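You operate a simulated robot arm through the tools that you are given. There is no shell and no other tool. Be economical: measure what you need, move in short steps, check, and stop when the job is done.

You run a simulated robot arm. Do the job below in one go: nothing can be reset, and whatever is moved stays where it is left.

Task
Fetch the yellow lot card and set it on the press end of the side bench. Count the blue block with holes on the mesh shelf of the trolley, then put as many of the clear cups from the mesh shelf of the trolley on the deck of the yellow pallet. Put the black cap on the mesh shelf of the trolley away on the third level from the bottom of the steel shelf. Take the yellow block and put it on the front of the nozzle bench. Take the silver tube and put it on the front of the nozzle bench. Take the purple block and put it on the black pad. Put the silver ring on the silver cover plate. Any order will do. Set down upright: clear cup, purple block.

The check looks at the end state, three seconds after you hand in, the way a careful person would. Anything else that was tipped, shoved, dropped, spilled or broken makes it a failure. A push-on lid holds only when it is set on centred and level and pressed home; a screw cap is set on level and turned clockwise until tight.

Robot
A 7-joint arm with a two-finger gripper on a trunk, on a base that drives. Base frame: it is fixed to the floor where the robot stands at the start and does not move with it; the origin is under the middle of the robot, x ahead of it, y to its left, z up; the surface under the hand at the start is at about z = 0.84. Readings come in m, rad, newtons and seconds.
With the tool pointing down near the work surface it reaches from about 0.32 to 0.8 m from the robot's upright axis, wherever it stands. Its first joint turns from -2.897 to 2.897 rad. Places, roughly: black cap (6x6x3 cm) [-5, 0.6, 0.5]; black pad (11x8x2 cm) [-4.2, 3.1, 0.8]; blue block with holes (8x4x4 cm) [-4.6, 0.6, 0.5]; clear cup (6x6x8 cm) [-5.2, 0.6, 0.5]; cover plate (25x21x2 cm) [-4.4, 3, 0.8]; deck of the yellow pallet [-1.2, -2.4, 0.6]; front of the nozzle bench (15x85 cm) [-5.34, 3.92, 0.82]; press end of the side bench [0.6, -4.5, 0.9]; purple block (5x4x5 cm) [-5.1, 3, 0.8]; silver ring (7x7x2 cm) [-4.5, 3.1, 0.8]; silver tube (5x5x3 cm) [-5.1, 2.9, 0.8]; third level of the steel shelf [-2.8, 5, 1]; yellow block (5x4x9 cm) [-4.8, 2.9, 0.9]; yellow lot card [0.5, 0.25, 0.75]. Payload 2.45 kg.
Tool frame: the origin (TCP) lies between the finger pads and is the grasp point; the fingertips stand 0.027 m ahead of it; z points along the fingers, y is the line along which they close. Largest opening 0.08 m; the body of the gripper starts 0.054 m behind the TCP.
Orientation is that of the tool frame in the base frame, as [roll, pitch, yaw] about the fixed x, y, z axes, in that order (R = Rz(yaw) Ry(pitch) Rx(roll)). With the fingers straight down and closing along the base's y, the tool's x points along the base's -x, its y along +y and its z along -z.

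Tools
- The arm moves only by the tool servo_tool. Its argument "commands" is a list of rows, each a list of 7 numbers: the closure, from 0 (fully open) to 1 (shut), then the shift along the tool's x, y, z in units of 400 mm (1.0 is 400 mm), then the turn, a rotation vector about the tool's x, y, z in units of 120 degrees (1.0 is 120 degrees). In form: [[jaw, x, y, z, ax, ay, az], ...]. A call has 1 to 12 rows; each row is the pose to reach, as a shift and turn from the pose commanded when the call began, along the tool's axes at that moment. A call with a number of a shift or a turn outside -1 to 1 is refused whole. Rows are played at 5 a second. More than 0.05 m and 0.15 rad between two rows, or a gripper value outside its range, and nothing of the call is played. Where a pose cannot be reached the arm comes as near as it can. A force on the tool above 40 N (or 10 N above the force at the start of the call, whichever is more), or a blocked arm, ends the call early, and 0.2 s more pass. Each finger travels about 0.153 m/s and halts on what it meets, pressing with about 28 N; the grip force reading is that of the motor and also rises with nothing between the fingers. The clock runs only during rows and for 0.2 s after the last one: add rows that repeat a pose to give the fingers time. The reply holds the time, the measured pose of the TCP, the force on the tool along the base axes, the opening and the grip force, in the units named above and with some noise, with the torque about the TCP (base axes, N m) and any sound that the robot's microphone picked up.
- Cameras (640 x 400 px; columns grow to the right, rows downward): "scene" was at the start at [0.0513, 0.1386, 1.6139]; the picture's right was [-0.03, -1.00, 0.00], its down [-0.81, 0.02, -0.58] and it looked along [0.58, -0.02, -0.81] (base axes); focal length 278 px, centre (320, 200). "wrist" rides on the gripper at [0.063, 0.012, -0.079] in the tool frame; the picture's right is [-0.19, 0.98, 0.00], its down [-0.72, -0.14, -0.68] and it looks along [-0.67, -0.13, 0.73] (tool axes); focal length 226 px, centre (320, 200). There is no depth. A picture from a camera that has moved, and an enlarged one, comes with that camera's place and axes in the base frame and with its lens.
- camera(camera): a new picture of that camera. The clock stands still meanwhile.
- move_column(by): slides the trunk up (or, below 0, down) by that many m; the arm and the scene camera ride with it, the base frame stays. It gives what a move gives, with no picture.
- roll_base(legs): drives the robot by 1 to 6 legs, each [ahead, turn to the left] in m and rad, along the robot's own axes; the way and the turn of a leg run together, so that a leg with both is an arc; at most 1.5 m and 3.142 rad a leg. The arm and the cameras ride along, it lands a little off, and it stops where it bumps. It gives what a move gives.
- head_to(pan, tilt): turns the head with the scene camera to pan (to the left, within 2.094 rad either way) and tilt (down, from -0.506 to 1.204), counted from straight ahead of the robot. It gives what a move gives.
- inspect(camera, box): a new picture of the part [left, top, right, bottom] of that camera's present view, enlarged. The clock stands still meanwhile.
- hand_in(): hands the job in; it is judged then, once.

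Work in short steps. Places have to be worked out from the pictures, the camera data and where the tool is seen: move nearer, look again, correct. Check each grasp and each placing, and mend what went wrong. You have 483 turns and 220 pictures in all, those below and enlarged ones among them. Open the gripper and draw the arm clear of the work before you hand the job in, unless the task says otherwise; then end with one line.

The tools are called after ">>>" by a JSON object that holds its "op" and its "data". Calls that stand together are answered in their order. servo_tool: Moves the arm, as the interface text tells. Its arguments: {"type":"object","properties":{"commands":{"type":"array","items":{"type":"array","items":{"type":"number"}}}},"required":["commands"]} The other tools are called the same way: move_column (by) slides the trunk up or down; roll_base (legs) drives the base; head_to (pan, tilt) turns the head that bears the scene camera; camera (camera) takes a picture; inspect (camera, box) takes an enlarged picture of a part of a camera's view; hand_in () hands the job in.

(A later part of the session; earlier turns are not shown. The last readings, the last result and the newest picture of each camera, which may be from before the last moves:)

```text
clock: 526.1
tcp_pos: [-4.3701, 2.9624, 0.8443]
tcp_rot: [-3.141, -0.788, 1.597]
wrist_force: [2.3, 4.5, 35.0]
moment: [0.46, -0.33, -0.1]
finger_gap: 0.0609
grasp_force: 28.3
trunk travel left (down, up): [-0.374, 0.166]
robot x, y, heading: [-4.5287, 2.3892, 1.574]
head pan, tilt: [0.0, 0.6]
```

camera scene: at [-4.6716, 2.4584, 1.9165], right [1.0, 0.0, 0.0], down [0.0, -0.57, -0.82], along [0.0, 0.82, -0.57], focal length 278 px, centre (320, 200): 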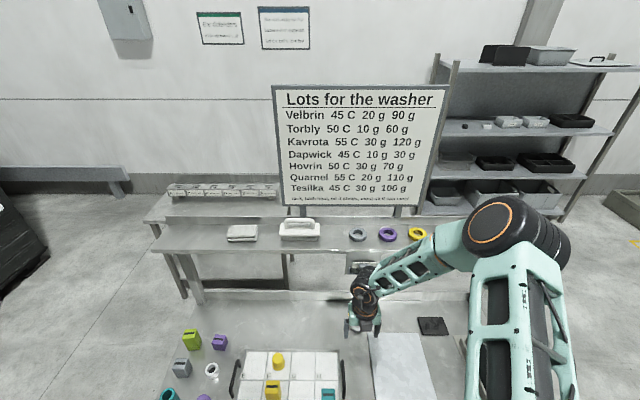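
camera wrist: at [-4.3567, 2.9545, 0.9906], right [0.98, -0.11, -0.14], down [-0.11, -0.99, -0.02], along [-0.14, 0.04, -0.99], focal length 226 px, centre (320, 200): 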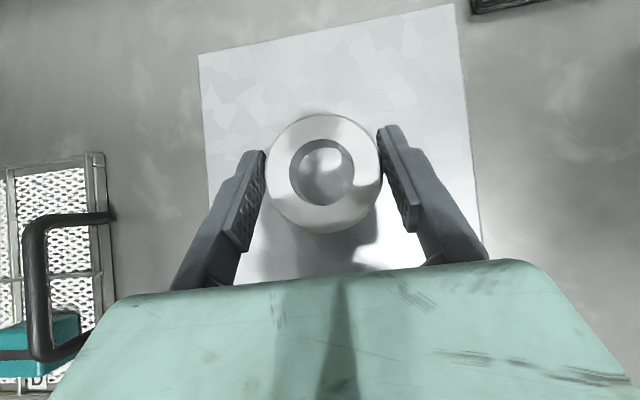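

Contact (35 N). Ease 3 mm up, open, and withdraw.

>>> {"op": "servo_tool", "data": {"commands": [[0.8, 0.005, 0, -0.005, 0, 0, 0], [0.4, 0.005, 0, -0.005, 0, 0, 0], [0, 0.005, 0, -0.005, 0, 0, 0], [0, 0.005, 0, -0.005, 0, 0, 0], [0, 0.05, 0, -0.055, 0, 0, 0], [0, 0.1, 0, -0.16, 0, 0, 0], [0, 0.15, 0, -0.25, 0, 0, 0]]}}

>>> {"op": "camera", "data": {"camera": "wrist"}}

```text
clock: 527.7
tcp_pos: [-4.3666, 2.9341, 0.9568]
tcp_rot: [-3.138, -0.78, 1.595]
wrist_force: [-0.8, 0.2, 0.2]
moment: [-0.02, -0.01, -0.03]
finger_gap: 0.0802
grasp_force: 0.1
trunk travel left (down, up): [-0.374, 0.166]
robot x, y, heading: [-4.529, 2.3892, 1.575]
head pan, tilt: [0.0, 0.6]
```

```text
133 pictures are left
camera wrist: at [-4.3527, 2.9251, 1.0566], right [0.98, -0.11, -0.14], down [-0.11, -0.99, -0.02], along [-0.13, 0.04, -0.99], focal length 226 px, centre (320, 200)
```

wrist: 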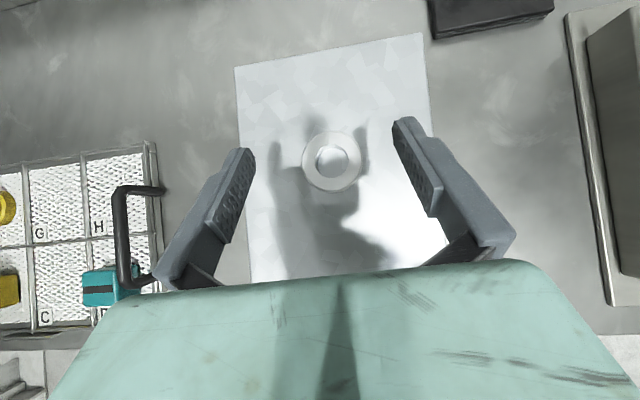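

Ring lies on the plate. Next the purple block: shift the base to x≈-5.05.

>>> {"op": "roll_base", "data": {"legs": [[-0.42, 0], [0, 1.567], [0.53, 0], [0, -1.571], [0.38, 0]]}}

>>> {"op": "camera", "data": {"camera": "wrist"}}

```text
clock: 542.8
tcp_pos: [-4.9099, 2.899, 0.9554]
tcp_rot: [-3.137, -0.779, 1.608]
wrist_force: [0.1, -0.4, 0.7]
moment: [0.02, 0.01, 0.0]
finger_gap: 0.0801
grasp_force: 0.2
trunk travel left (down, up): [-0.374, 0.166]
robot x, y, heading: [-5.0674, 2.3486, 1.577]
head pan, tilt: [0.0, 0.6]
```

```text
132 pictures are left
camera wrist: at [-4.8962, 2.8897, 1.0559], right [0.99, -0.1, -0.14], down [-0.1, -0.99, -0.02], along [-0.14, 0.03, -0.99], focal length 226 px, centre (320, 200)
```

wrist: 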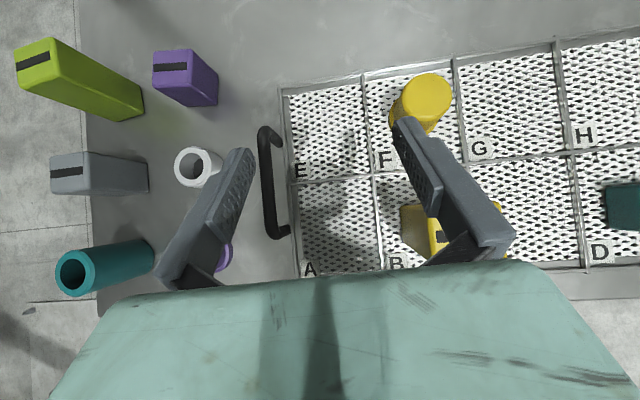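

Purple block ≈(-5.067,3.045), top ≈.855. I move to a pre-grasp behind/above it.

>>> {"op": "servo_tool", "data": {"commands": [[0, 0, -0.095, 0.02, 0, 0, 0], [0, 0, -0.19, 0.05, 0, 0, 0], [0, 0.03, -0.285, 0.13, 0, 0, 0], [0, 0.075, -0.38, 0.2147, 0, 0, 0], [0, 0.075, -0.38, 0.2147, 0, 0, 0]]}}

>>> {"op": "camera", "data": {"camera": "wrist"}}

```text
refused: row 3 steps farther than a row can; nothing moved
```

```text
131 pictures are left
camera wrist: at [-4.8962, 2.8897, 1.0559], right [0.99, -0.1, -0.14], down [-0.1, -0.99, -0.02], along [-0.14, 0.03, -0.99], focal length 226 px, centre (320, 200)
```

wrist: 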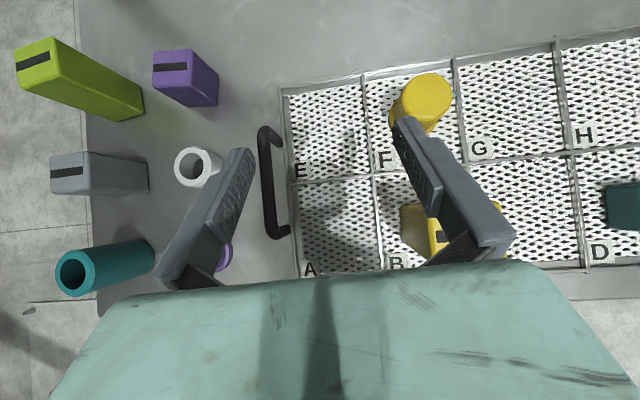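

Retry with smaller steps.

>>> {"op": "servo_tool", "data": {"commands": [[0, 0, -0.08, 0.02, 0, 0, 0], [0, 0, -0.16, 0.05, 0, 0, 0], [0, 0.02, -0.24, 0.1, 0, 0, 0], [0, 0.045, -0.32, 0.16, 0, 0, 0], [0, 0.075, -0.38, 0.2147, 0, 0, 0], [0, 0.075, -0.38, 0.2147, 0, 0, 0]]}}

>>> {"op": "camera", "data": {"camera": "wrist"}}

```text
clock: 544.2
tcp_pos: [-5.0642, 2.9734, 0.9143]
tcp_rot: [-3.138, -0.779, 1.605]
wrist_force: [0.1, -0.3, 0.0]
moment: [0.03, 0.0, 0.0]
finger_gap: 0.0798
grasp_force: 0.0
trunk travel left (down, up): [-0.374, 0.166]
robot x, y, heading: [-5.0671, 2.3458, 1.578]
head pan, tilt: [0.0, 0.6]
```

```text
130 pictures are left
camera wrist: at [-5.051, 2.9642, 1.0154], right [0.99, -0.1, -0.14], down [-0.1, -0.99, -0.02], along [-0.14, 0.03, -0.99], focal length 226 px, centre (320, 200)
```

wrist: 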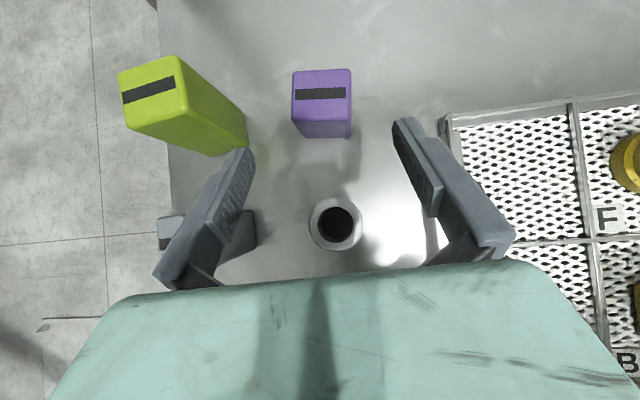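

Block centred at (-5.065,3.044). Advance along the tool axis and close.

>>> {"op": "servo_tool", "data": {"commands": [[0, 0, 0.004, 0.08, 0, 0, 0], [0, 0, 0.004, 0.16, 0, 0, 0], [0, 0, 0.004, 0.24, 0, 0, 0], [0, 0, 0.004, 0.24, 0, 0, 0], [0.4, 0, 0.004, 0.24, 0, 0, 0], [0.8, 0, 0.004, 0.24, 0, 0, 0], [0.8, 0, 0.004, 0.24, 0, 0, 0]]}}

>>> {"op": "camera", "data": {"camera": "wrist"}}

```text
clock: 545.8
tcp_pos: [-5.0658, 3.0399, 0.8465]
tcp_rot: [-3.139, -0.78, 1.608]
wrist_force: [-0.4, 0.3, -0.4]
moment: [0.0, 0.01, 0.02]
finger_gap: 0.0456
grasp_force: 28.0
trunk travel left (down, up): [-0.374, 0.166]
robot x, y, heading: [-5.0643, 2.3511, 1.583]
head pan, tilt: [0.0, 0.6]
```

```text
129 pictures are left
camera wrist: at [-5.0528, 3.0314, 0.9479], right [0.99, -0.1, -0.14], down [-0.1, -0.99, -0.02], along [-0.14, 0.03, -0.99], focal length 226 px, centre (320, 200)
```

wrist: 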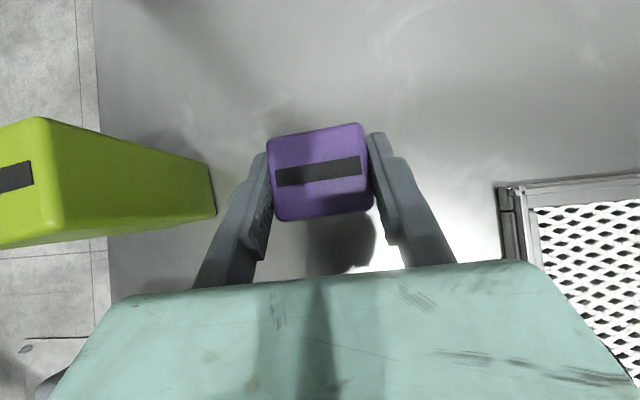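

Purple block held. Lift 7 cm and pull back.

>>> {"op": "servo_tool", "data": {"commands": [[0.8, 0.06, 0, -0.06, 0, 0, 0], [0.8, 0.123, 0, -0.1244, 0, 0, 0], [0.8, 0.05, 0, -0.195, 0, 0, 0], [0.8, -0.02, 0, -0.265, 0, 0, 0], [0.8, -0.09, 0, -0.335, 0, 0, 0], [0.8, -0.09, 0, -0.335, 0, 0, 0]]}}

>>> {"op": "roll_base", "data": {"legs": [[-0.38, 0], [0, -1.571], [0.85, 0], [0, 1.571]]}}

```text
clock: 547.2
tcp_pos: [-5.061, 2.9205, 0.9182]
tcp_rot: [-3.136, -0.781, 1.605]
wrist_force: [0.7, 0.6, -2.3]
moment: [-0.03, 0.01, 0.0]
finger_gap: 0.0456
grasp_force: 28.0
trunk travel left (down, up): [-0.374, 0.166]
robot x, y, heading: [-5.0676, 2.3492, 1.578]
head pan, tilt: [0.0, 0.6]
```

```text
clock: 561.7
tcp_pos: [-4.1807, 2.5187, 0.9165]
tcp_rot: [-3.139, -0.779, 1.568]
wrist_force: [-0.1, 0.3, -2.8]
moment: [-0.02, 0.0, -0.02]
finger_gap: 0.0456
grasp_force: 28.3
trunk travel left (down, up): [-0.374, 0.166]
robot x, y, heading: [-4.2129, 1.9506, 1.538]
head pan, tilt: [0.0, 0.6]
```

Roll forward 0.35 and look at pad and rack clearance with both cameras.

>>> {"op": "roll_base", "data": {"legs": [[0, 0.03], [0.33, 0]]}}

>>> {"op": "camera", "data": {"camera": "wrist"}}

>>> {"op": "head_to", "data": {"pan": -0.3, "tilt": 0.75}}

>>> {"op": "camera", "data": {"camera": "scene"}}

```text
clock: 564.2
tcp_pos: [-4.1947, 2.8482, 0.9171]
tcp_rot: [-3.138, -0.779, 1.589]
wrist_force: [-0.8, -1.1, -2.6]
moment: [0.02, 0.0, 0.01]
finger_gap: 0.0456
grasp_force: 28.1
trunk travel left (down, up): [-0.374, 0.166]
robot x, y, heading: [-4.21, 2.2767, 1.566]
head pan, tilt: [0.0, 0.6]
```

```text
128 pictures are left
camera wrist: at [-4.1802, 2.8384, 1.0173], right [0.98, -0.12, -0.14], down [-0.12, -0.99, -0.02], along [-0.13, 0.04, -0.99], focal length 226 px, centre (320, 200)
```

wrist: 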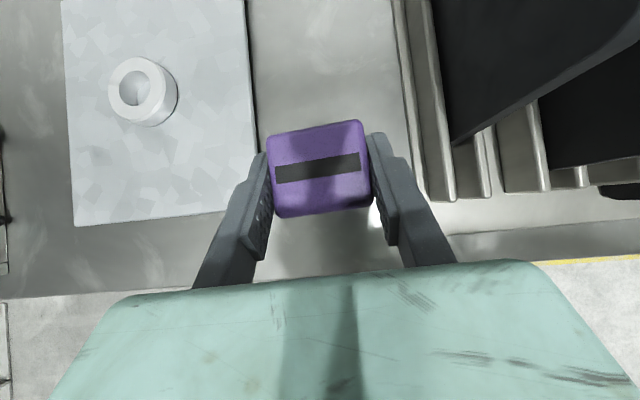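

```text
clock: 565.0
tcp_pos: [-4.1932, 2.8467, 0.9163]
tcp_rot: [-3.138, -0.779, 1.591]
wrist_force: [-0.1, 0.4, -2.8]
moment: [-0.04, 0.04, 0.01]
finger_gap: 0.0455
grasp_force: 28.1
trunk travel left (down, up): [-0.374, 0.166]
robot x, y, heading: [-4.2121, 2.2752, 1.564]
head pan, tilt: [-0.3, 0.75]
```

```text
127 pictures are left
camera scene: at [-4.3267, 2.3375, 1.7537], right [0.95, -0.3, 0.0], down [-0.2, -0.65, -0.73], along [0.22, 0.7, -0.68], focal length 278 px, centre (320, 200)
```

scene: 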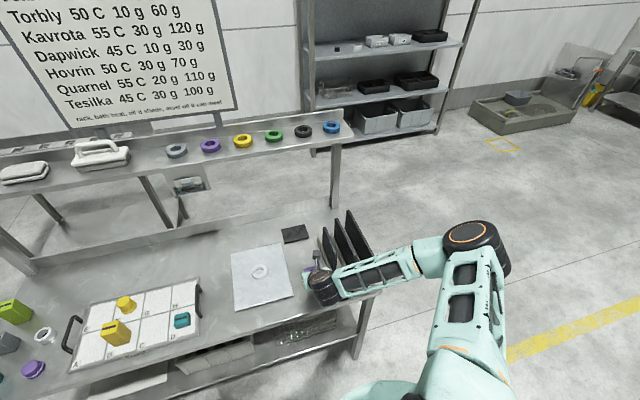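

The forearm passes near the rack of black panels. I raise the trunk 0.16 so the forearm slopes higher, roll 0.12 on, and then lower the hand with the arm.

>>> {"op": "move_column", "data": {"by": 0.16}}

>>> {"op": "servo_tool", "data": {"commands": [[0.8, -0.05, 0, 0.05, 0, 0, 0], [0.8, -0.1, 0, 0.1, 0, 0, 0], [0.8, -0.15, 0, 0.15, 0, 0, 0], [0.8, -0.2, 0, 0.2, 0, 0, 0], [0.8, -0.22, 0, 0.22, 0, 0, 0], [0.8, -0.22, 0, 0.22, 0, 0, 0]]}}

>>> {"op": "camera", "data": {"camera": "scene"}}

```text
clock: 566.8
tcp_pos: [-4.1948, 2.8468, 1.0764]
tcp_rot: [-3.137, -0.781, 1.59]
wrist_force: [-0.3, 0.4, -3.2]
moment: [-0.02, 0.01, -0.03]
finger_gap: 0.0456
grasp_force: 28.1
trunk travel left (down, up): [-0.534, 0.006]
robot x, y, heading: [-4.2105, 2.2743, 1.566]
head pan, tilt: [-0.3, 0.75]
```

```text
clock: 568.2
tcp_pos: [-4.1937, 2.8458, 0.9531]
tcp_rot: [-3.138, -0.781, 1.589]
wrist_force: [0.2, 0.9, -2.2]
moment: [-0.05, 0.02, 0.03]
finger_gap: 0.0455
grasp_force: 28.0
trunk travel left (down, up): [-0.534, 0.006]
robot x, y, heading: [-4.2125, 2.2766, 1.569]
head pan, tilt: [-0.3, 0.75]
```

```text
126 pictures are left
camera scene: at [-4.3266, 2.3375, 1.9137], right [0.95, -0.3, 0.0], down [-0.21, -0.65, -0.73], along [0.22, 0.7, -0.68], focal length 278 px, centre (320, 200)
```

scene: 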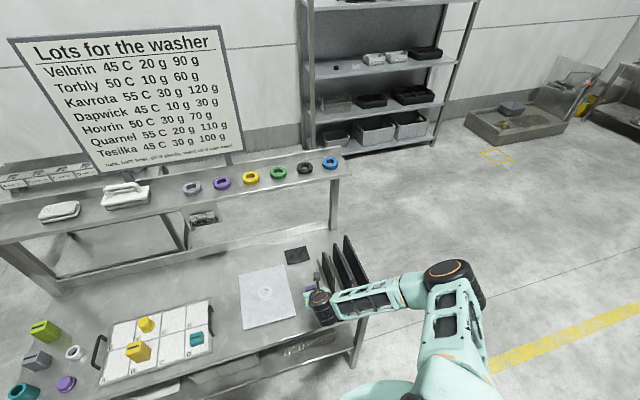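

The elbow is now high (≈1.4 m), so the forearm clears the panels. Roll 0.12 forward and look.

>>> {"op": "roll_base", "data": {"legs": [[0.12, 0]]}}

>>> {"op": "camera", "data": {"camera": "wrist"}}

```text
clock: 569.5
tcp_pos: [-4.1949, 2.9669, 0.9517]
tcp_rot: [-3.138, -0.778, 1.591]
wrist_force: [-0.1, 0.0, -2.7]
moment: [-0.04, -0.02, -0.01]
finger_gap: 0.0457
grasp_force: 28.3
trunk travel left (down, up): [-0.534, 0.006]
robot x, y, heading: [-4.2073, 2.3941, 1.57]
head pan, tilt: [-0.3, 0.75]
```

```text
125 pictures are left
camera wrist: at [-4.1809, 2.9579, 1.0524], right [0.98, -0.11, -0.14], down [-0.12, -0.99, -0.02], along [-0.14, 0.04, -0.99], focal length 226 px, centre (320, 200)
```

wrist: 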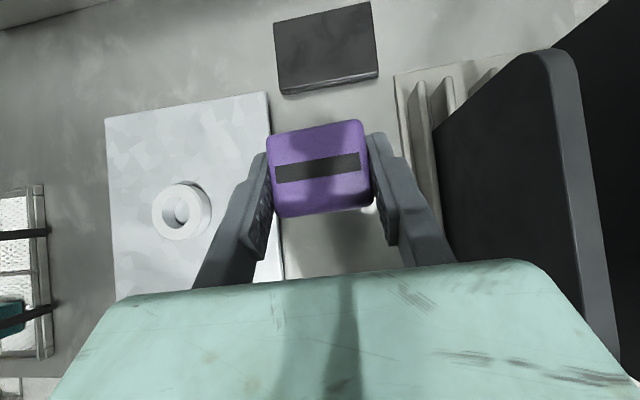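

Pad centre ≈(-4.189,3.121). Move the block over it at z≈.92, then check.

>>> {"op": "servo_tool", "data": {"commands": [[0.8, 0.05, 0.004, 0.075, 0, 0, 0], [0.8, 0.1, 0.008, 0.15, 0, 0, 0], [0.8, 0.15, 0.012, 0.225, 0, 0, 0], [0.8, 0.207, 0.015, 0.31, 0, 0, 0], [0.8, 0.207, 0.015, 0.31, 0, 0, 0]]}}

>>> {"op": "camera", "data": {"camera": "wrist"}}

>>> {"op": "camera", "data": {"camera": "scene"}}

```text
clock: 570.7
tcp_pos: [-4.194, 3.1116, 0.924]
tcp_rot: [-3.139, -0.78, 1.591]
wrist_force: [0.8, 0.5, -1.3]
moment: [0.03, 0.01, 0.01]
finger_gap: 0.0456
grasp_force: 28.6
trunk travel left (down, up): [-0.534, 0.006]
robot x, y, heading: [-4.209, 2.3933, 1.568]
head pan, tilt: [-0.3, 0.75]
```

```text
124 pictures are left
camera wrist: at [-4.1796, 3.1023, 1.0235], right [0.98, -0.11, -0.14], down [-0.12, -0.99, -0.02], along [-0.14, 0.04, -0.99], focal length 226 px, centre (320, 200)
```

wrist: 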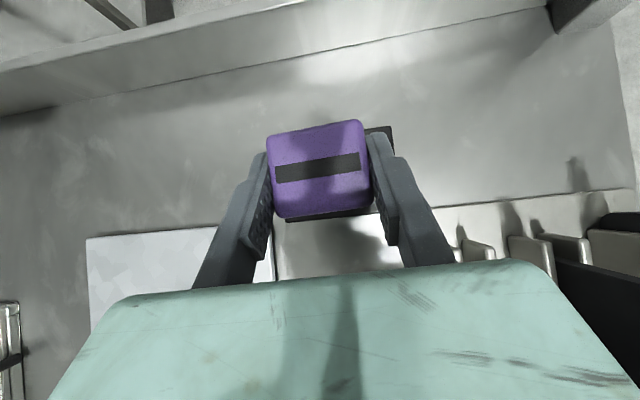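

```text
123 pictures are left
camera scene: at [-4.3257, 2.4554, 1.9137], right [0.95, -0.3, 0.0], down [-0.2, -0.65, -0.73], along [0.22, 0.7, -0.68], focal length 278 px, centre (320, 200)
```

scene: 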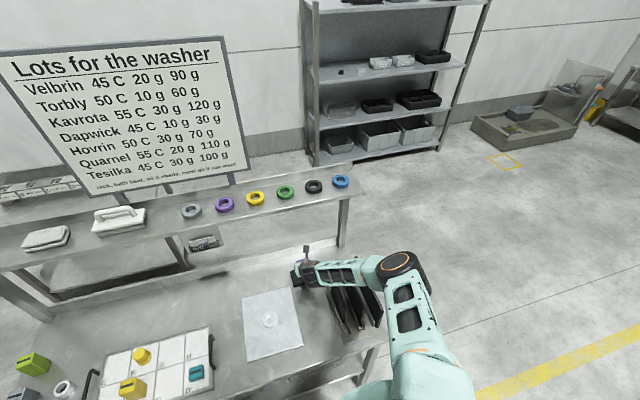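

Aligned above the pad; nudging 6 mm forward and lowering to near contact.

>>> {"op": "servo_tool", "data": {"commands": [[0.8, -0.02, 0.008, 0.04, 0, 0, 0], [0.8, -0.05, 0.008, 0.07, 0, 0, 0], [0.8, -0.077, 0.008, 0.0995, 0, 0, 0], [0.8, -0.0805, 0.008, 0.103, 0, 0, 0], [0.8, -0.084, 0.008, 0.1066, 0, 0, 0], [0.8, -0.0875, 0.008, 0.11, 0, 0, 0], [0.8, -0.0875, 0.008, 0.11, 0, 0, 0]]}}

```text
clock: 572.3
tcp_pos: [-4.1893, 3.1168, 0.8664]
tcp_rot: [-3.139, -0.781, 1.591]
wrist_force: [1.2, -0.5, -2.7]
moment: [-0.01, 0.02, 0.01]
finger_gap: 0.0455
grasp_force: 27.5
trunk travel left (down, up): [-0.534, 0.006]
robot x, y, heading: [-4.2092, 2.3958, 1.572]
head pan, tilt: [-0.3, 0.75]
```

No contact yet; continue 2 mm rows.

>>> {"op": "servo_tool", "data": {"commands": [[0.8, -0.0035, 0, 0.0036, 0, 0, 0], [0.8, -0.007, 0, 0.0071, 0, 0, 0], [0.8, -0.0088, 0, 0.0089, 0, 0, 0], [0.8, -0.0088, 0, 0.0089, 0, 0, 0]]}}

```text
clock: 573.3
tcp_pos: [-4.1891, 3.1161, 0.8608]
tcp_rot: [-3.138, -0.781, 1.594]
wrist_force: [-0.1, -0.3, -2.0]
moment: [0.0, 0.01, 0.01]
finger_gap: 0.0455
grasp_force: 28.8
trunk travel left (down, up): [-0.534, 0.006]
robot x, y, heading: [-4.2068, 2.3967, 1.571]
head pan, tilt: [-0.3, 0.75]
```

>>> {"op": "servo_tool", "data": {"commands": [[0.8, -0.0035, 0, 0.0036, 0, 0, 0], [0.8, -0.007, 0, 0.0071, 0, 0, 0], [0.8, -0.0088, 0, 0.0089, 0, 0, 0], [0.8, -0.0105, 0, 0.0107, 0, 0, 0], [0.8, -0.0105, 0, 0.0107, 0, 0, 0]]}}

>>> {"op": "camera", "data": {"camera": "wrist"}}

```text
clock: 574.5
tcp_pos: [-4.1889, 3.1171, 0.8599]
tcp_rot: [-3.14, -0.787, 1.594]
wrist_force: [0.5, -0.2, 30.9]
moment: [0.05, -0.06, -0.02]
finger_gap: 0.0455
grasp_force: 28.0
trunk travel left (down, up): [-0.534, 0.006]
robot x, y, heading: [-4.2101, 2.395, 1.57]
head pan, tilt: [-0.3, 0.75]
```

```text
122 pictures are left
camera wrist: at [-4.1752, 3.108, 0.96], right [0.98, -0.11, -0.14], down [-0.12, -0.99, -0.03], along [-0.13, 0.04, -0.99], focal length 226 px, centre (320, 200)
```

wrist: 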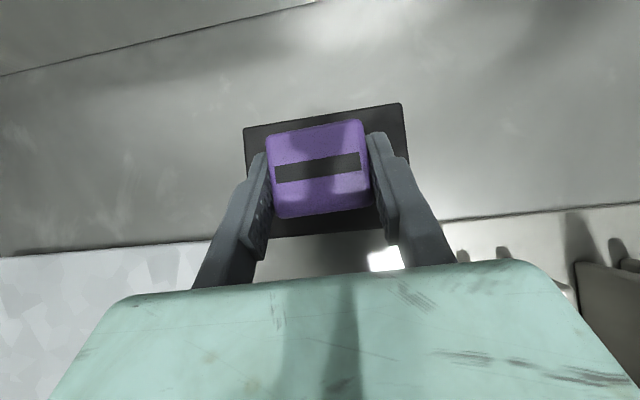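

Centred on the pad with 31 N contact. Ease, open partly, withdraw.

>>> {"op": "servo_tool", "data": {"commands": [[0.8, 0.0045, 0, -0.0045, 0, 0, 0], [0.3, 0.0045, 0, -0.0045, 0, 0, 0], [0.15, 0.0045, 0, -0.0045, 0, 0, 0], [0.15, 0.0045, 0, -0.0045, 0, 0, 0], [0.15, 0.0045, 0, -0.07, 0, 0, 0], [0.15, 0.0045, 0, -0.17, 0, 0, 0], [0.15, 0.0045, 0, -0.28, 0, 0, 0], [0.15, 0.0045, 0, -0.35, 0, 0, 0]]}}

>>> {"op": "camera", "data": {"camera": "wrist"}}

```text
clock: 576.3
tcp_pos: [-4.1867, 3.0199, 0.9572]
tcp_rot: [-3.138, -0.782, 1.594]
wrist_force: [-0.2, 0.2, -0.3]
moment: [-0.03, 0.02, 0.0]
finger_gap: 0.068
grasp_force: 0.1
trunk travel left (down, up): [-0.534, 0.006]
robot x, y, heading: [-4.2079, 2.4006, 1.574]
head pan, tilt: [-0.3, 0.75]
```

```text
121 pictures are left
camera wrist: at [-4.173, 3.0112, 1.0581], right [0.98, -0.11, -0.14], down [-0.12, -0.99, -0.02], along [-0.13, 0.04, -0.99], focal length 226 px, centre (320, 200)
```

wrist: 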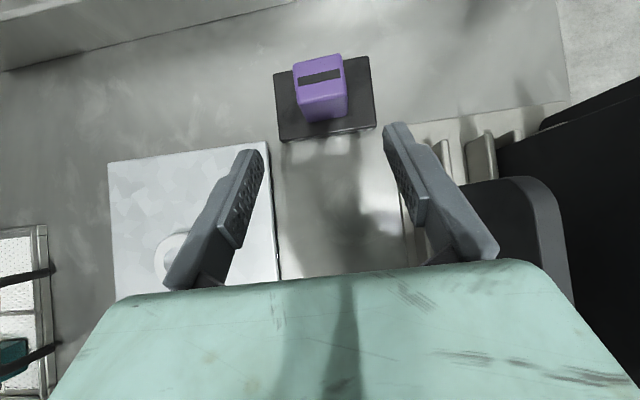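

Purple block stands on the pad. Now the yellow block: shift the base to x≈-4.83.

>>> {"op": "roll_base", "data": {"legs": [[-0.43, 0], [0, 1.567], [0.63, 0], [0, -1.571]]}}

>>> {"op": "camera", "data": {"camera": "wrist"}}

```text
clock: 589.9
tcp_pos: [-4.8405, 2.584, 0.9564]
tcp_rot: [-3.137, -0.78, 1.609]
wrist_force: [0.0, 0.2, 0.1]
moment: [-0.02, 0.01, 0.0]
finger_gap: 0.0678
grasp_force: 0.1
trunk travel left (down, up): [-0.534, 0.006]
robot x, y, heading: [-4.8539, 1.9586, 1.585]
head pan, tilt: [-0.3, 0.75]
```

```text
120 pictures are left
camera wrist: at [-4.8273, 2.5765, 1.0574], right [0.99, -0.1, -0.14], down [-0.1, -0.99, -0.02], along [-0.14, 0.03, -0.99], focal length 226 px, centre (320, 200)
```

wrist: 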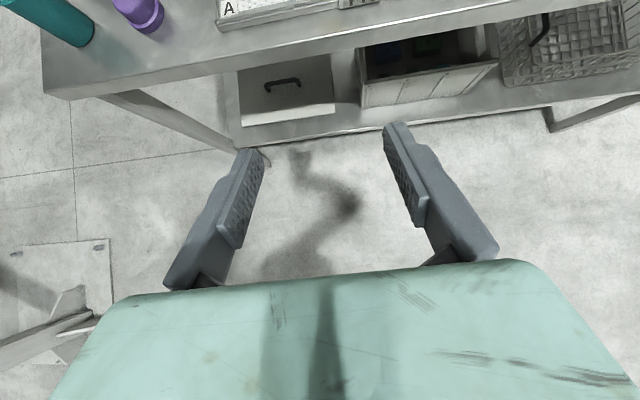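

Roll 0.2 forward (tips above block height) and look.

>>> {"op": "roll_base", "data": {"legs": [[0.2, 0]]}}

>>> {"op": "camera", "data": {"camera": "wrist"}}

```text
clock: 591.5
tcp_pos: [-4.8448, 2.787, 0.9564]
tcp_rot: [-3.137, -0.779, 1.612]
wrist_force: [0.4, 0.7, 0.3]
moment: [-0.03, -0.01, 0.01]
finger_gap: 0.0683
grasp_force: 0.0
trunk travel left (down, up): [-0.534, 0.006]
robot x, y, heading: [-4.8519, 2.1655, 1.587]
head pan, tilt: [-0.3, 0.75]
```

```text
119 pictures are left
camera wrist: at [-4.8304, 2.7788, 1.0567], right [0.99, -0.1, -0.14], down [-0.1, -0.99, -0.02], along [-0.14, 0.03, -0.99], focal length 226 px, centre (320, 200)
```

wrist: 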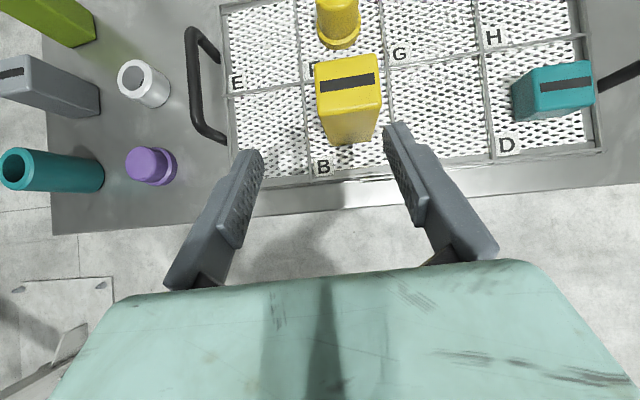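

Yellow block at (-4.825,2.862), top .90. Approach along the tool axis to TCP z≈.87 and close.

>>> {"op": "servo_tool", "data": {"commands": [[0, 0, 0.0575, 0, 0, 0, 0], [0, -0.0215, 0.0575, 0.07, 0, 0, 0], [0, -0.0215, 0.0575, 0.14, 0, 0, 0], [0, -0.0215, 0.0575, 0.21, 0, 0, 0], [0, -0.0215, 0.0575, 0.281, 0, 0, 0], [0, -0.0215, 0.0575, 0.281, 0, 0, 0], [0.4, -0.0215, 0.0575, 0.281, 0, 0, 0], [0.8, -0.0215, 0.0575, 0.281, 0, 0, 0], [0.8, -0.0215, 0.0575, 0.281, 0, 0, 0]]}}

>>> {"op": "camera", "data": {"camera": "wrist"}}

```text
clock: 593.5
tcp_pos: [-4.8246, 2.8606, 0.8703]
tcp_rot: [-3.138, -0.78, 1.61]
wrist_force: [0.3, 0.9, 0.6]
moment: [0.16, -0.07, 0.06]
finger_gap: 0.0457
grasp_force: 27.9
trunk travel left (down, up): [-0.534, 0.006]
robot x, y, heading: [-4.8544, 2.1603, 1.584]
head pan, tilt: [-0.3, 0.75]
```

```text
118 pictures are left
camera wrist: at [-4.8106, 2.8521, 0.9705], right [0.99, -0.1, -0.14], down [-0.1, -0.99, -0.02], along [-0.14, 0.03, -0.99], focal length 226 px, centre (320, 200)
```

wrist: 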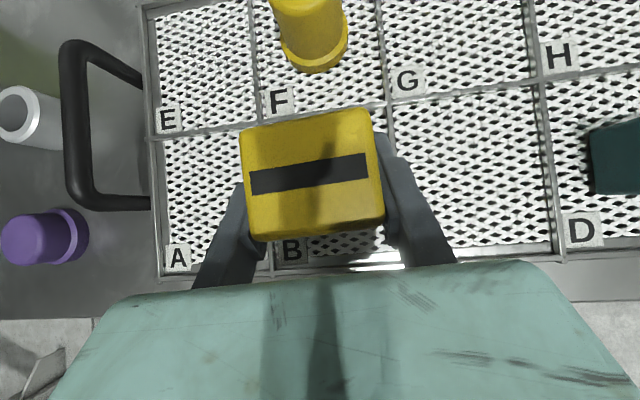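

Held. Lift straight up 10 cm and check.

>>> {"op": "servo_tool", "data": {"commands": [[0.8, 0.03, 0, -0.03, 0, 0, 0], [0.8, 0.08, 0, -0.08, 0, 0, 0], [0.8, 0.13, 0, -0.131, 0, 0, 0], [0.8, 0.176, 0, -0.178, 0, 0, 0], [0.8, 0.176, 0, -0.178, 0, 0, 0]]}}

>>> {"op": "camera", "data": {"camera": "wrist"}}

```text
clock: 594.7
tcp_pos: [-4.8242, 2.8587, 0.9726]
tcp_rot: [-3.138, -0.78, 1.613]
wrist_force: [-0.4, 0.2, -4.9]
moment: [-0.02, -0.01, 0.0]
finger_gap: 0.0457
grasp_force: 28.7
trunk travel left (down, up): [-0.534, 0.006]
robot x, y, heading: [-4.8593, 2.1594, 1.587]
head pan, tilt: [-0.3, 0.75]
```

```text
117 pictures are left
camera wrist: at [-4.8112, 2.851, 1.0723], right [0.99, -0.1, -0.14], down [-0.1, -0.99, -0.02], along [-0.14, 0.03, -0.99], focal length 226 px, centre (320, 200)
```

wrist: 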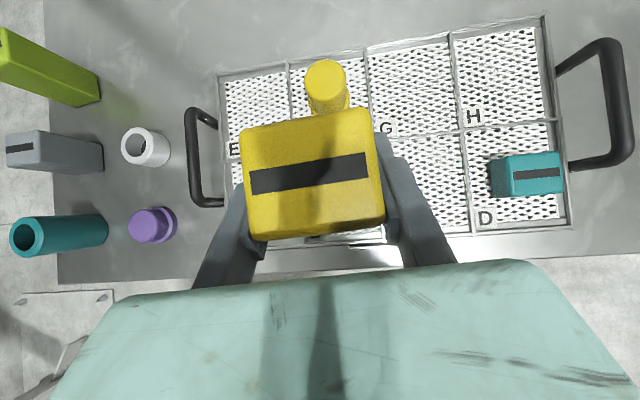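

Now carry it to the nozzle bench's east end: back off, round the table's east side.

>>> {"op": "roll_base", "data": {"legs": [[-0.25, 0], [0, -1.585], [1.5, 0], [0, 1.571], [1.5, 0], [0.5, 0]]}}

>>> {"op": "head_to", "data": {"pan": 1.4, "tilt": 0.6}}

>>> {"op": "camera", "data": {"camera": "scene"}}

```text
clock: 620.8
tcp_pos: [-3.2802, 4.5432, 0.9712]
tcp_rot: [-3.139, -0.779, 1.572]
wrist_force: [-0.3, -0.4, -5.0]
moment: [-0.02, 0.03, 0.0]
finger_gap: 0.0459
grasp_force: 28.0
trunk travel left (down, up): [-0.534, 0.006]
robot x, y, heading: [-3.3371, 3.8497, 1.548]
head pan, tilt: [-0.3, 0.75]
```

```text
clock: 622.6
tcp_pos: [-3.2793, 4.5433, 0.9707]
tcp_rot: [-3.136, -0.781, 1.572]
wrist_force: [-0.1, -0.1, -4.0]
moment: [-0.02, 0.02, 0.02]
finger_gap: 0.0458
grasp_force: 28.2
trunk travel left (down, up): [-0.534, 0.006]
robot x, y, heading: [-3.3412, 3.8446, 1.546]
head pan, tilt: [1.4, 0.6]
```

```text
116 pictures are left
camera scene: at [-3.5665, 3.8485, 1.9266], right [0.19, 0.98, 0.0], down [0.55, -0.11, -0.83], along [-0.81, 0.16, -0.56], focal length 278 px, centre (320, 200)
```

scene: 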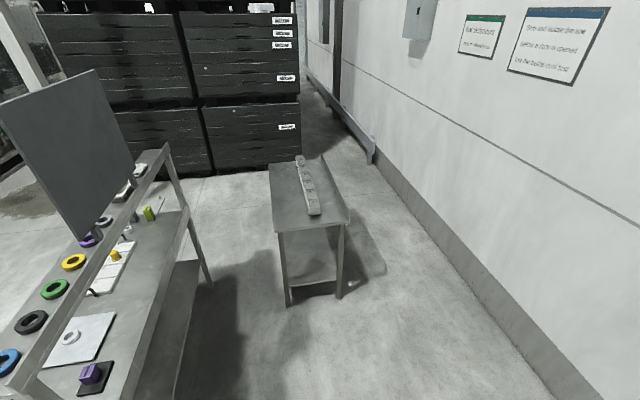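

Bench: x −5.79…−4.88, front edge y≈3.835, rail at y≈4.05+. I turn west and drive so the block comes above the front strip.

>>> {"op": "roll_base", "data": {"legs": [[0, 1.598], [0.8, 0]]}}

>>> {"op": "camera", "data": {"camera": "wrist"}}

>>> {"op": "head_to", "data": {"pan": 0.3, "tilt": 0.8}}

>>> {"op": "camera", "data": {"camera": "scene"}}

```text
clock: 630.9
tcp_pos: [-4.8375, 3.8716, 0.9706]
tcp_rot: [-3.137, -0.78, -3.105]
wrist_force: [-0.4, -0.4, -4.9]
moment: [0.0, -0.04, -0.01]
finger_gap: 0.0459
grasp_force: 28.1
trunk travel left (down, up): [-0.534, 0.006]
robot x, y, heading: [-4.1371, 3.8415, -3.131]
head pan, tilt: [1.4, 0.6]
```

```text
115 pictures are left
camera wrist: at [-4.8264, 3.8863, 1.0717], right [0.1, 0.99, -0.14], down [0.99, -0.1, -0.02], along [-0.03, -0.14, -0.99], focal length 226 px, centre (320, 200)
```

wrist: 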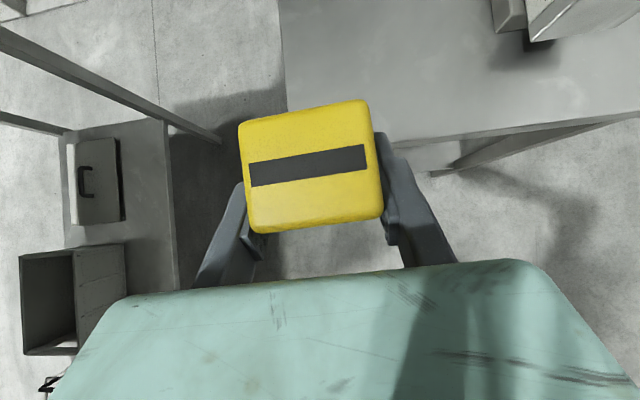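

```text
clock: 632.2
tcp_pos: [-4.8365, 3.873, 0.9714]
tcp_rot: [-3.139, -0.781, -3.106]
wrist_force: [-0.7, 0.2, -5.0]
moment: [0.04, 0.0, -0.01]
finger_gap: 0.0456
grasp_force: 28.7
trunk travel left (down, up): [-0.534, 0.006]
robot x, y, heading: [-4.1407, 3.8386, -3.132]
head pan, tilt: [0.3, 0.799]
```

```text
114 pictures are left
camera scene: at [-4.1971, 3.6742, 1.9097], right [-0.31, 0.95, 0.0], down [0.68, 0.22, -0.7], along [-0.66, -0.21, -0.72], focal length 278 px, centre (320, 200)
```

scene: 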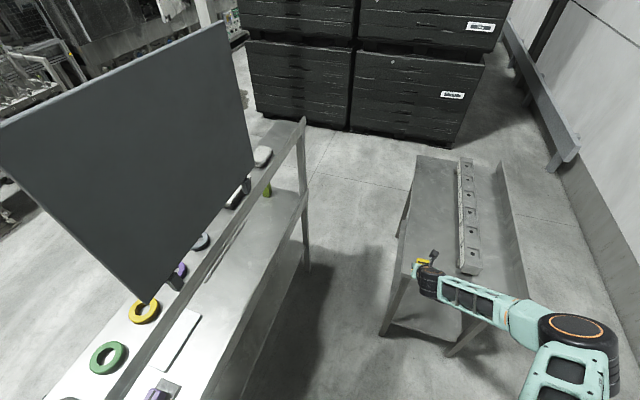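

Roll 0.12 on, then shift the block to (-5.0,3.92) at height and check.

>>> {"op": "roll_base", "data": {"legs": [[0.12, 0]]}}

>>> {"op": "servo_tool", "data": {"commands": [[0.8, 0.03, 0.06, 0.03, 0, 0, 0], [0.8, 0.075, 0.12, 0.075, 0, 0, 0], [0.8, 0.03, 0.12, 0.12, 0, 0, 0], [0.8, 0.03, 0.12, 0.12, 0, 0, 0]]}}

>>> {"op": "camera", "data": {"camera": "wrist"}}

```text
clock: 633.4
tcp_pos: [-4.959, 3.8706, 0.9697]
tcp_rot: [-3.138, -0.78, -3.108]
wrist_force: [-1.2, 0.6, -5.0]
moment: [0.03, -0.05, 0.0]
finger_gap: 0.0457
grasp_force: 28.1
trunk travel left (down, up): [-0.534, 0.006]
robot x, y, heading: [-4.2575, 3.8359, -3.133]
head pan, tilt: [0.3, 0.799]
```

```text
clock: 634.4
tcp_pos: [-5.0029, 3.9161, 0.9461]
tcp_rot: [-3.139, -0.78, -3.107]
wrist_force: [0.3, 0.5, -3.9]
moment: [0.03, -0.03, 0.0]
finger_gap: 0.0457
grasp_force: 28.0
trunk travel left (down, up): [-0.534, 0.006]
robot x, y, heading: [-4.2578, 3.8381, -3.136]
head pan, tilt: [0.3, 0.799]
```

```text
113 pictures are left
camera wrist: at [-4.9915, 3.9313, 1.0458], right [0.1, 0.99, -0.14], down [0.99, -0.1, -0.02], along [-0.03, -0.14, -0.99], focal length 226 px, centre (320, 200)
```

wrist: 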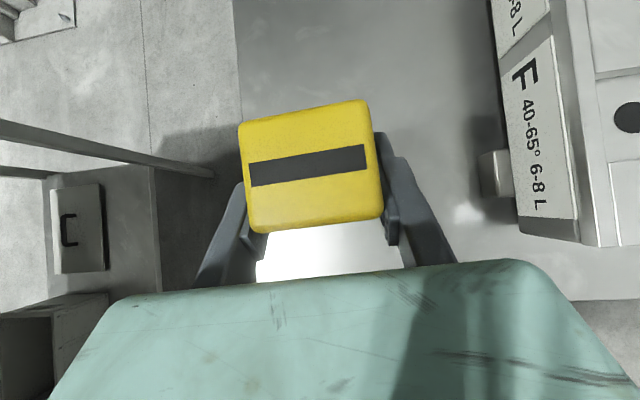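

Well placed within the strip. Lower to just above, then small rows.

>>> {"op": "servo_tool", "data": {"commands": [[0.8, -0.04, 0, 0.04, 0, 0, 0], [0.8, -0.085, 0, 0.086, 0, 0, 0], [0.8, -0.0967, 0, 0.0978, 0, 0, 0], [0.8, -0.1002, 0, 0.1013, 0, 0, 0], [0.8, -0.1037, 0, 0.1049, 0, 0, 0], [0.8, -0.1072, 0, 0.1084, 0, 0, 0], [0.8, -0.1107, 0, 0.112, 0, 0, 0], [0.8, -0.1107, 0, 0.112, 0, 0, 0]]}}

```text
clock: 636.2
tcp_pos: [-5.0028, 3.9161, 0.8822]
tcp_rot: [-3.138, -0.781, -3.104]
wrist_force: [0.8, -0.4, -4.3]
moment: [0.03, -0.02, 0.0]
finger_gap: 0.0455
grasp_force: 27.7
trunk travel left (down, up): [-0.534, 0.006]
robot x, y, heading: [-4.259, 3.8323, -3.132]
head pan, tilt: [0.3, 0.799]
```

>>> {"op": "servo_tool", "data": {"commands": [[0.8, -0.0035, 0, 0.0036, 0, 0, 0], [0.8, -0.007, 0, 0.0071, 0, 0, 0], [0.8, -0.0105, 0, 0.0107, 0, 0, 0], [0.8, -0.014, 0, 0.0142, 0, 0, 0], [0.8, -0.0175, 0, 0.0178, 0, 0, 0], [0.8, -0.0175, 0, 0.0178, 0, 0, 0]]}}

```text
clock: 637.6
tcp_pos: [-5.0018, 3.9165, 0.8769]
tcp_rot: [-3.139, -0.784, -3.105]
wrist_force: [-1.8, -4.4, 30.6]
moment: [0.09, 0.31, 0.02]
finger_gap: 0.0458
grasp_force: 28.0
trunk travel left (down, up): [-0.534, 0.006]
robot x, y, heading: [-4.2579, 3.8348, -3.128]
head pan, tilt: [0.3, 0.799]
```

Contact. Ease up, open, withdraw.

>>> {"op": "servo_tool", "data": {"commands": [[0.8, 0.005, 0, -0.005, 0, 0, 0], [0.4, 0.005, 0, -0.005, 0, 0, 0], [0.05, 0.005, 0, -0.005, 0, 0, 0], [0.05, 0.005, 0, -0.005, 0, 0, 0], [0.05, 0.005, 0, -0.07, 0, 0, 0], [0.05, 0.005, 0, -0.17, 0, 0, 0], [0.05, 0.005, 0, -0.28, 0, 0, 0], [0.05, 0.005, 0, -0.35, 0, 0, 0]]}}

>>> {"op": "camera", "data": {"camera": "wrist"}}

```text
clock: 639.4
tcp_pos: [-4.905, 3.9187, 0.9742]
tcp_rot: [-3.138, -0.781, -3.104]
wrist_force: [0.6, -0.1, -0.2]
moment: [0.0, -0.01, -0.02]
finger_gap: 0.076
grasp_force: 0.0
trunk travel left (down, up): [-0.534, 0.006]
robot x, y, heading: [-4.2591, 3.836, -3.133]
head pan, tilt: [0.3, 0.799]
```

```text
112 pictures are left
camera wrist: at [-4.8942, 3.9344, 1.0753], right [0.1, 0.99, -0.14], down [0.99, -0.1, -0.02], along [-0.03, -0.14, -0.99], focal length 226 px, centre (320, 200)
```

wrist: 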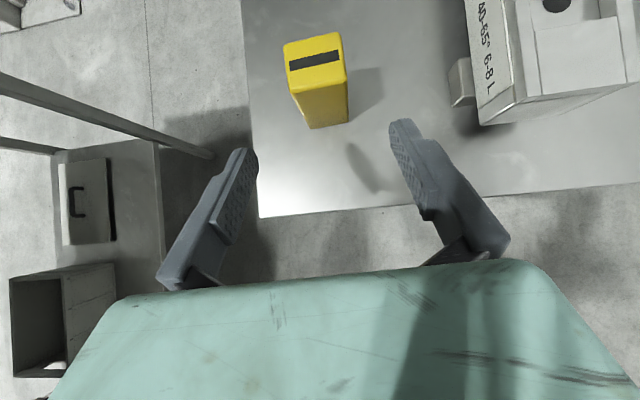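

Yellow block stands on the strip. Now back around for the silver tube.

>>> {"op": "roll_base", "data": {"legs": [[-0.92, 0], [0, 1.565], [1.5, 0], [0.4, 0], [0, -1.571], [1.5, 0]]}}

```text
clock: 668.2
tcp_pos: [-5.5001, 2.0537, 0.9739]
tcp_rot: [-3.139, -0.78, -3.132]
wrist_force: [-0.5, -0.4, 0.2]
moment: [0.01, -0.02, -0.02]
finger_gap: 0.0761
grasp_force: 0.1
trunk travel left (down, up): [-0.534, 0.006]
robot x, y, heading: [-4.855, 1.9525, 3.121]
head pan, tilt: [0.3, 0.799]
```

Continue west 0.3, face the table, roll forward 0.2 and look.

>>> {"op": "roll_base", "data": {"legs": [[0.3, 0], [0, -1.545], [0.2, 0]]}}

>>> {"op": "camera", "data": {"camera": "wrist"}}

```text
clock: 675.3
tcp_pos: [-5.0969, 2.8067, 0.9737]
tcp_rot: [-3.139, -0.78, 1.629]
wrist_force: [-0.8, -0.6, 0.2]
moment: [-0.01, -0.03, 0.04]
finger_gap: 0.076
grasp_force: 0.0
trunk travel left (down, up): [-0.534, 0.006]
robot x, y, heading: [-5.1666, 2.16, 1.606]
head pan, tilt: [0.3, 0.799]
```

```text
111 pictures are left
camera wrist: at [-5.0833, 2.7993, 1.0748], right [0.99, -0.08, -0.14], down [-0.08, -1.0, -0.02], along [-0.14, 0.03, -0.99], focal length 226 px, centre (320, 200)
```

wrist: 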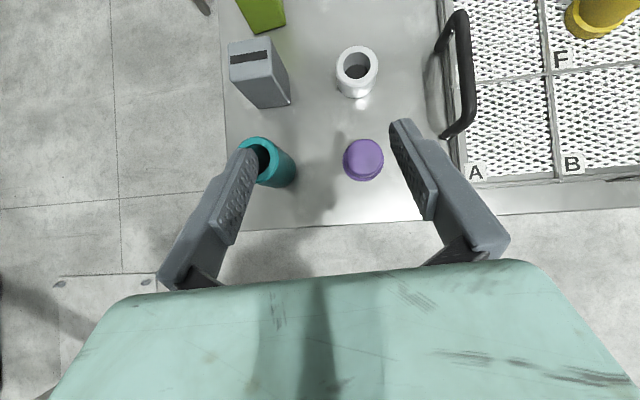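

Tube (-5.066,2.952), z .806–.834. I steepen the hand to 60° and go to a pre-grasp point.

>>> {"op": "servo_tool", "data": {"commands": [[0, 0.0, 0.045, 0.02, 0, -0.03, 0], [0, 0.01, 0.09, 0.06, 0, -0.06, 0], [0, 0.03, 0.09, 0.13, 0, -0.09, 0], [0, 0.05, 0.09, 0.19, 0, -0.125, 0], [0, 0.065, 0.09, 0.24, 0, -0.125, 0], [0, 0.065, 0.09, 0.24, 0, -0.125, 0]]}}

>>> {"op": "camera", "data": {"camera": "wrist"}}

```text
clock: 676.7
tcp_pos: [-5.0647, 2.8972, 0.9262]
tcp_rot: [-3.136, -0.52, 1.629]
wrist_force: [0.6, 0.4, 0.1]
moment: [0.02, 0.02, 0.0]
finger_gap: 0.08
grasp_force: 0.1
trunk travel left (down, up): [-0.534, 0.006]
robot x, y, heading: [-5.1606, 2.1584, 1.606]
head pan, tilt: [0.3, 0.799]
```

```text
110 pictures are left
camera wrist: at [-5.0532, 2.9153, 1.0261], right [0.99, -0.11, -0.1], down [-0.08, -0.97, 0.24], along [-0.12, -0.22, -0.97], focal length 226 px, centre (320, 200)
```

wrist: 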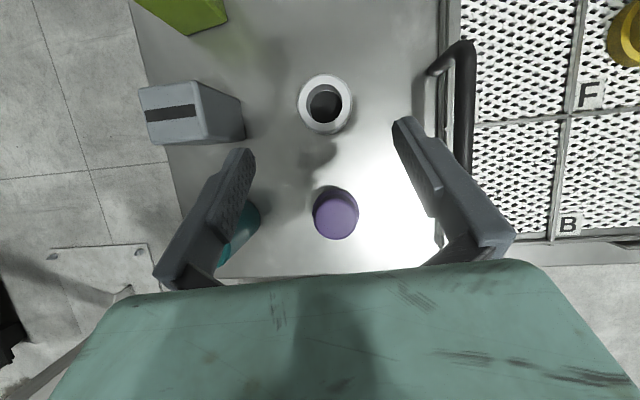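

Tube centred at (-5.065,2.950). Advance to grasp height and close.

>>> {"op": "servo_tool", "data": {"commands": [[0, 0, 0.007, 0.08, 0, 0, 0], [0, -0.003, 0.007, 0.16, 0, 0, 0], [0, -0.0065, 0.007, 0.22, 0, 0, 0], [0, -0.0065, 0.007, 0.25, 0, 0, 0], [0, -0.0065, 0.007, 0.25, 0, 0, 0], [0.4, -0.0065, 0.007, 0.25, 0, 0, 0], [0.8, -0.0065, 0.007, 0.25, 0, 0, 0], [0.8, -0.0065, 0.007, 0.25, 0, 0, 0]]}}

>>> {"op": "camera", "data": {"camera": "wrist"}}

```text
clock: 678.5
tcp_pos: [-5.0768, 2.9089, 0.8593]
tcp_rot: [-3.137, -0.518, 1.631]
wrist_force: [-0.3, 0.4, -1.3]
moment: [0.01, 0.01, 0.0]
finger_gap: 0.0161
grasp_force: 0.0
out of reach, approached as far as the arm can: row 2, 3, 4, 5, 6, 7, 8
trunk travel left (down, up): [-0.534, 0.006]
robot x, y, heading: [-5.1654, 2.162, 1.608]
head pan, tilt: [0.3, 0.799]
```

```text
109 pictures are left
camera wrist: at [-5.0642, 2.9263, 0.9596], right [0.99, -0.11, -0.1], down [-0.08, -0.97, 0.24], along [-0.12, -0.23, -0.97], focal length 226 px, centre (320, 200)
```

wrist: 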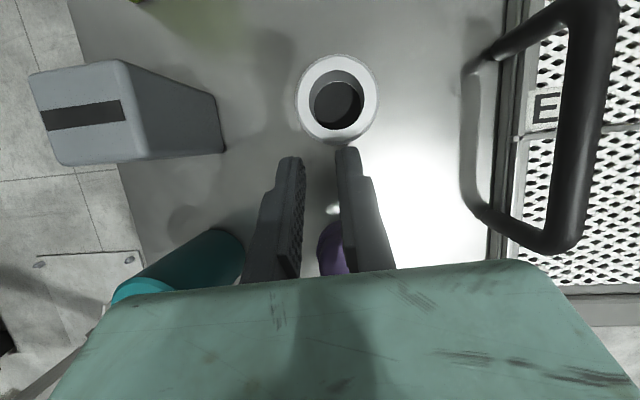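

The trunk is too high for that reach. Retreat along the tool axis, open, lower the trunk 0.12 and look again.

>>> {"op": "servo_tool", "data": {"commands": [[0.8, 0, 0, -0.08, 0, 0, 0], [0.8, 0, 0, -0.17, 0, 0, 0], [0.4, 0, 0, -0.28, 0, 0, 0], [0, 0, 0, -0.35, 0, 0, 0], [0, 0, 0, -0.5, 0, 0, 0], [0, 0, 0, -0.5, 0, 0, 0]]}}

```text
refused: row 5 steps farther than a row can; nothing moved
```

>>> {"op": "servo_tool", "data": {"commands": [[0.8, 0, 0, -0.08, 0, 0, 0], [0.8, 0, 0, -0.17, 0, 0, 0], [0.4, 0, 0, -0.28, 0, 0, 0], [0, 0, 0, -0.38, 0, 0, 0], [0, 0, 0, -0.48, 0, 0, 0], [0, 0, 0, -0.48, 0, 0, 0]]}}

>>> {"op": "move_column", "data": {"by": -0.12}}

>>> {"op": "camera", "data": {"camera": "wrist"}}

```text
clock: 679.9
tcp_pos: [-5.0704, 2.8151, 1.0277]
tcp_rot: [-3.139, -0.517, 1.633]
wrist_force: [0.2, 0.7, 0.2]
moment: [-0.01, 0.0, 0.02]
finger_gap: 0.0801
grasp_force: 0.1
trunk travel left (down, up): [-0.534, 0.006]
robot x, y, heading: [-5.1651, 2.1569, 1.609]
head pan, tilt: [0.3, 0.799]
```

```text
clock: 681.4
tcp_pos: [-5.07, 2.8149, 0.9084]
tcp_rot: [-3.138, -0.519, 1.631]
wrist_force: [0.2, -0.1, 0.2]
moment: [-0.01, 0.0, -0.02]
finger_gap: 0.0801
grasp_force: 0.0
trunk travel left (down, up): [-0.414, 0.126]
robot x, y, heading: [-5.1633, 2.1641, 1.603]
head pan, tilt: [0.3, 0.799]
```

```text
108 pictures are left
camera wrist: at [-5.0584, 2.8326, 1.0075], right [0.99, -0.11, -0.1], down [-0.08, -0.97, 0.24], along [-0.12, -0.23, -0.97], focal length 226 px, centre (320, 200)
```

wrist: 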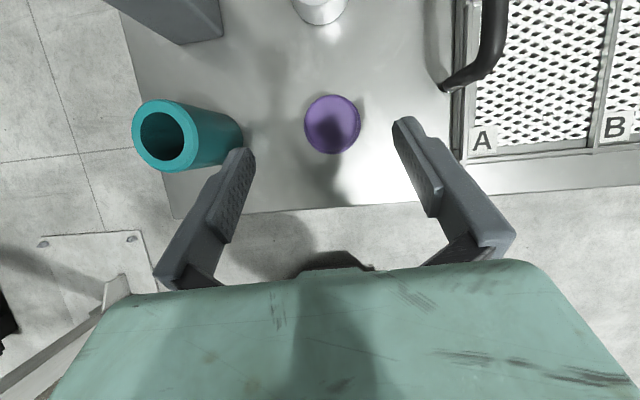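

Move up/forward to the pre-grasp point again, keeping clear of the teal tube.

>>> {"op": "servo_tool", "data": {"commands": [[0, 0.03, 0.025, -0.06, 0, 0, 0], [0, 0.09, 0.025, -0.03, 0, 0, 0], [0, 0.15, 0.025, 0.02, 0, 0, 0], [0, 0.2, 0.025, 0.063, 0, 0, 0], [0, 0.2, 0.025, 0.063, 0, 0, 0]]}}

>>> {"op": "camera", "data": {"camera": "wrist"}}

```text
clock: 682.6
tcp_pos: [-5.0628, 2.896, 0.9254]
tcp_rot: [-3.138, -0.518, 1.63]
wrist_force: [0.9, -0.7, -0.5]
moment: [-0.02, 0.0, 0.02]
finger_gap: 0.0801
grasp_force: 0.0
trunk travel left (down, up): [-0.414, 0.126]
robot x, y, heading: [-5.1656, 2.1591, 1.605]
head pan, tilt: [0.3, 0.799]
```

```text
107 pictures are left
camera wrist: at [-5.0506, 2.9139, 1.0251], right [0.99, -0.11, -0.1], down [-0.08, -0.97, 0.24], along [-0.12, -0.23, -0.97], focal length 226 px, centre (320, 200)
```

wrist: 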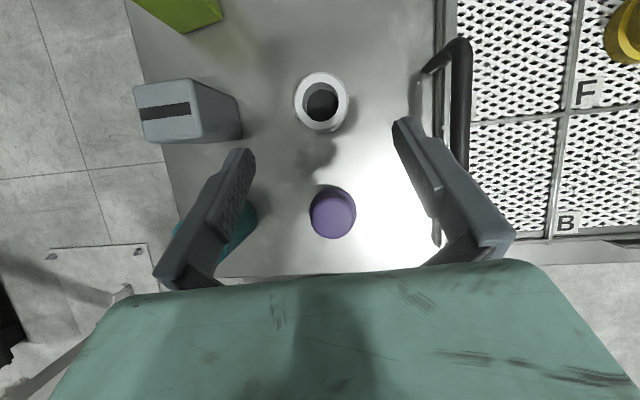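

Advance to grasp pose (without closing yet).

>>> {"op": "servo_tool", "data": {"commands": [[0, 0, 0.002, 0.08, 0, 0, 0], [0, -0.003, 0.002, 0.16, 0, 0, 0], [0, -0.005, 0.002, 0.22, 0, 0, 0], [0, -0.005, 0.002, 0.247, 0, 0, 0], [0, -0.005, 0.002, 0.247, 0, 0, 0]]}}

>>> {"op": "camera", "data": {"camera": "wrist"}}

```text
clock: 683.8
tcp_pos: [-5.0689, 2.9433, 0.8377]
tcp_rot: [-3.139, -0.52, 1.632]
wrist_force: [0.0, -1.6, 2.2]
moment: [-0.03, -0.11, -0.07]
finger_gap: 0.0798
grasp_force: 0.1
trunk travel left (down, up): [-0.414, 0.126]
robot x, y, heading: [-5.1637, 2.1611, 1.605]
head pan, tilt: [0.3, 0.799]
```

```text
106 pictures are left
camera wrist: at [-5.055, 2.9615, 0.9376], right [0.99, -0.11, -0.1], down [-0.08, -0.97, 0.24], along [-0.12, -0.23, -0.97], focal length 226 px, centre (320, 200)
```

wrist: 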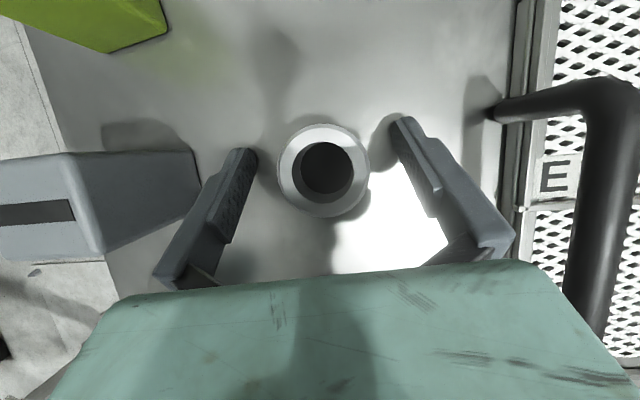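

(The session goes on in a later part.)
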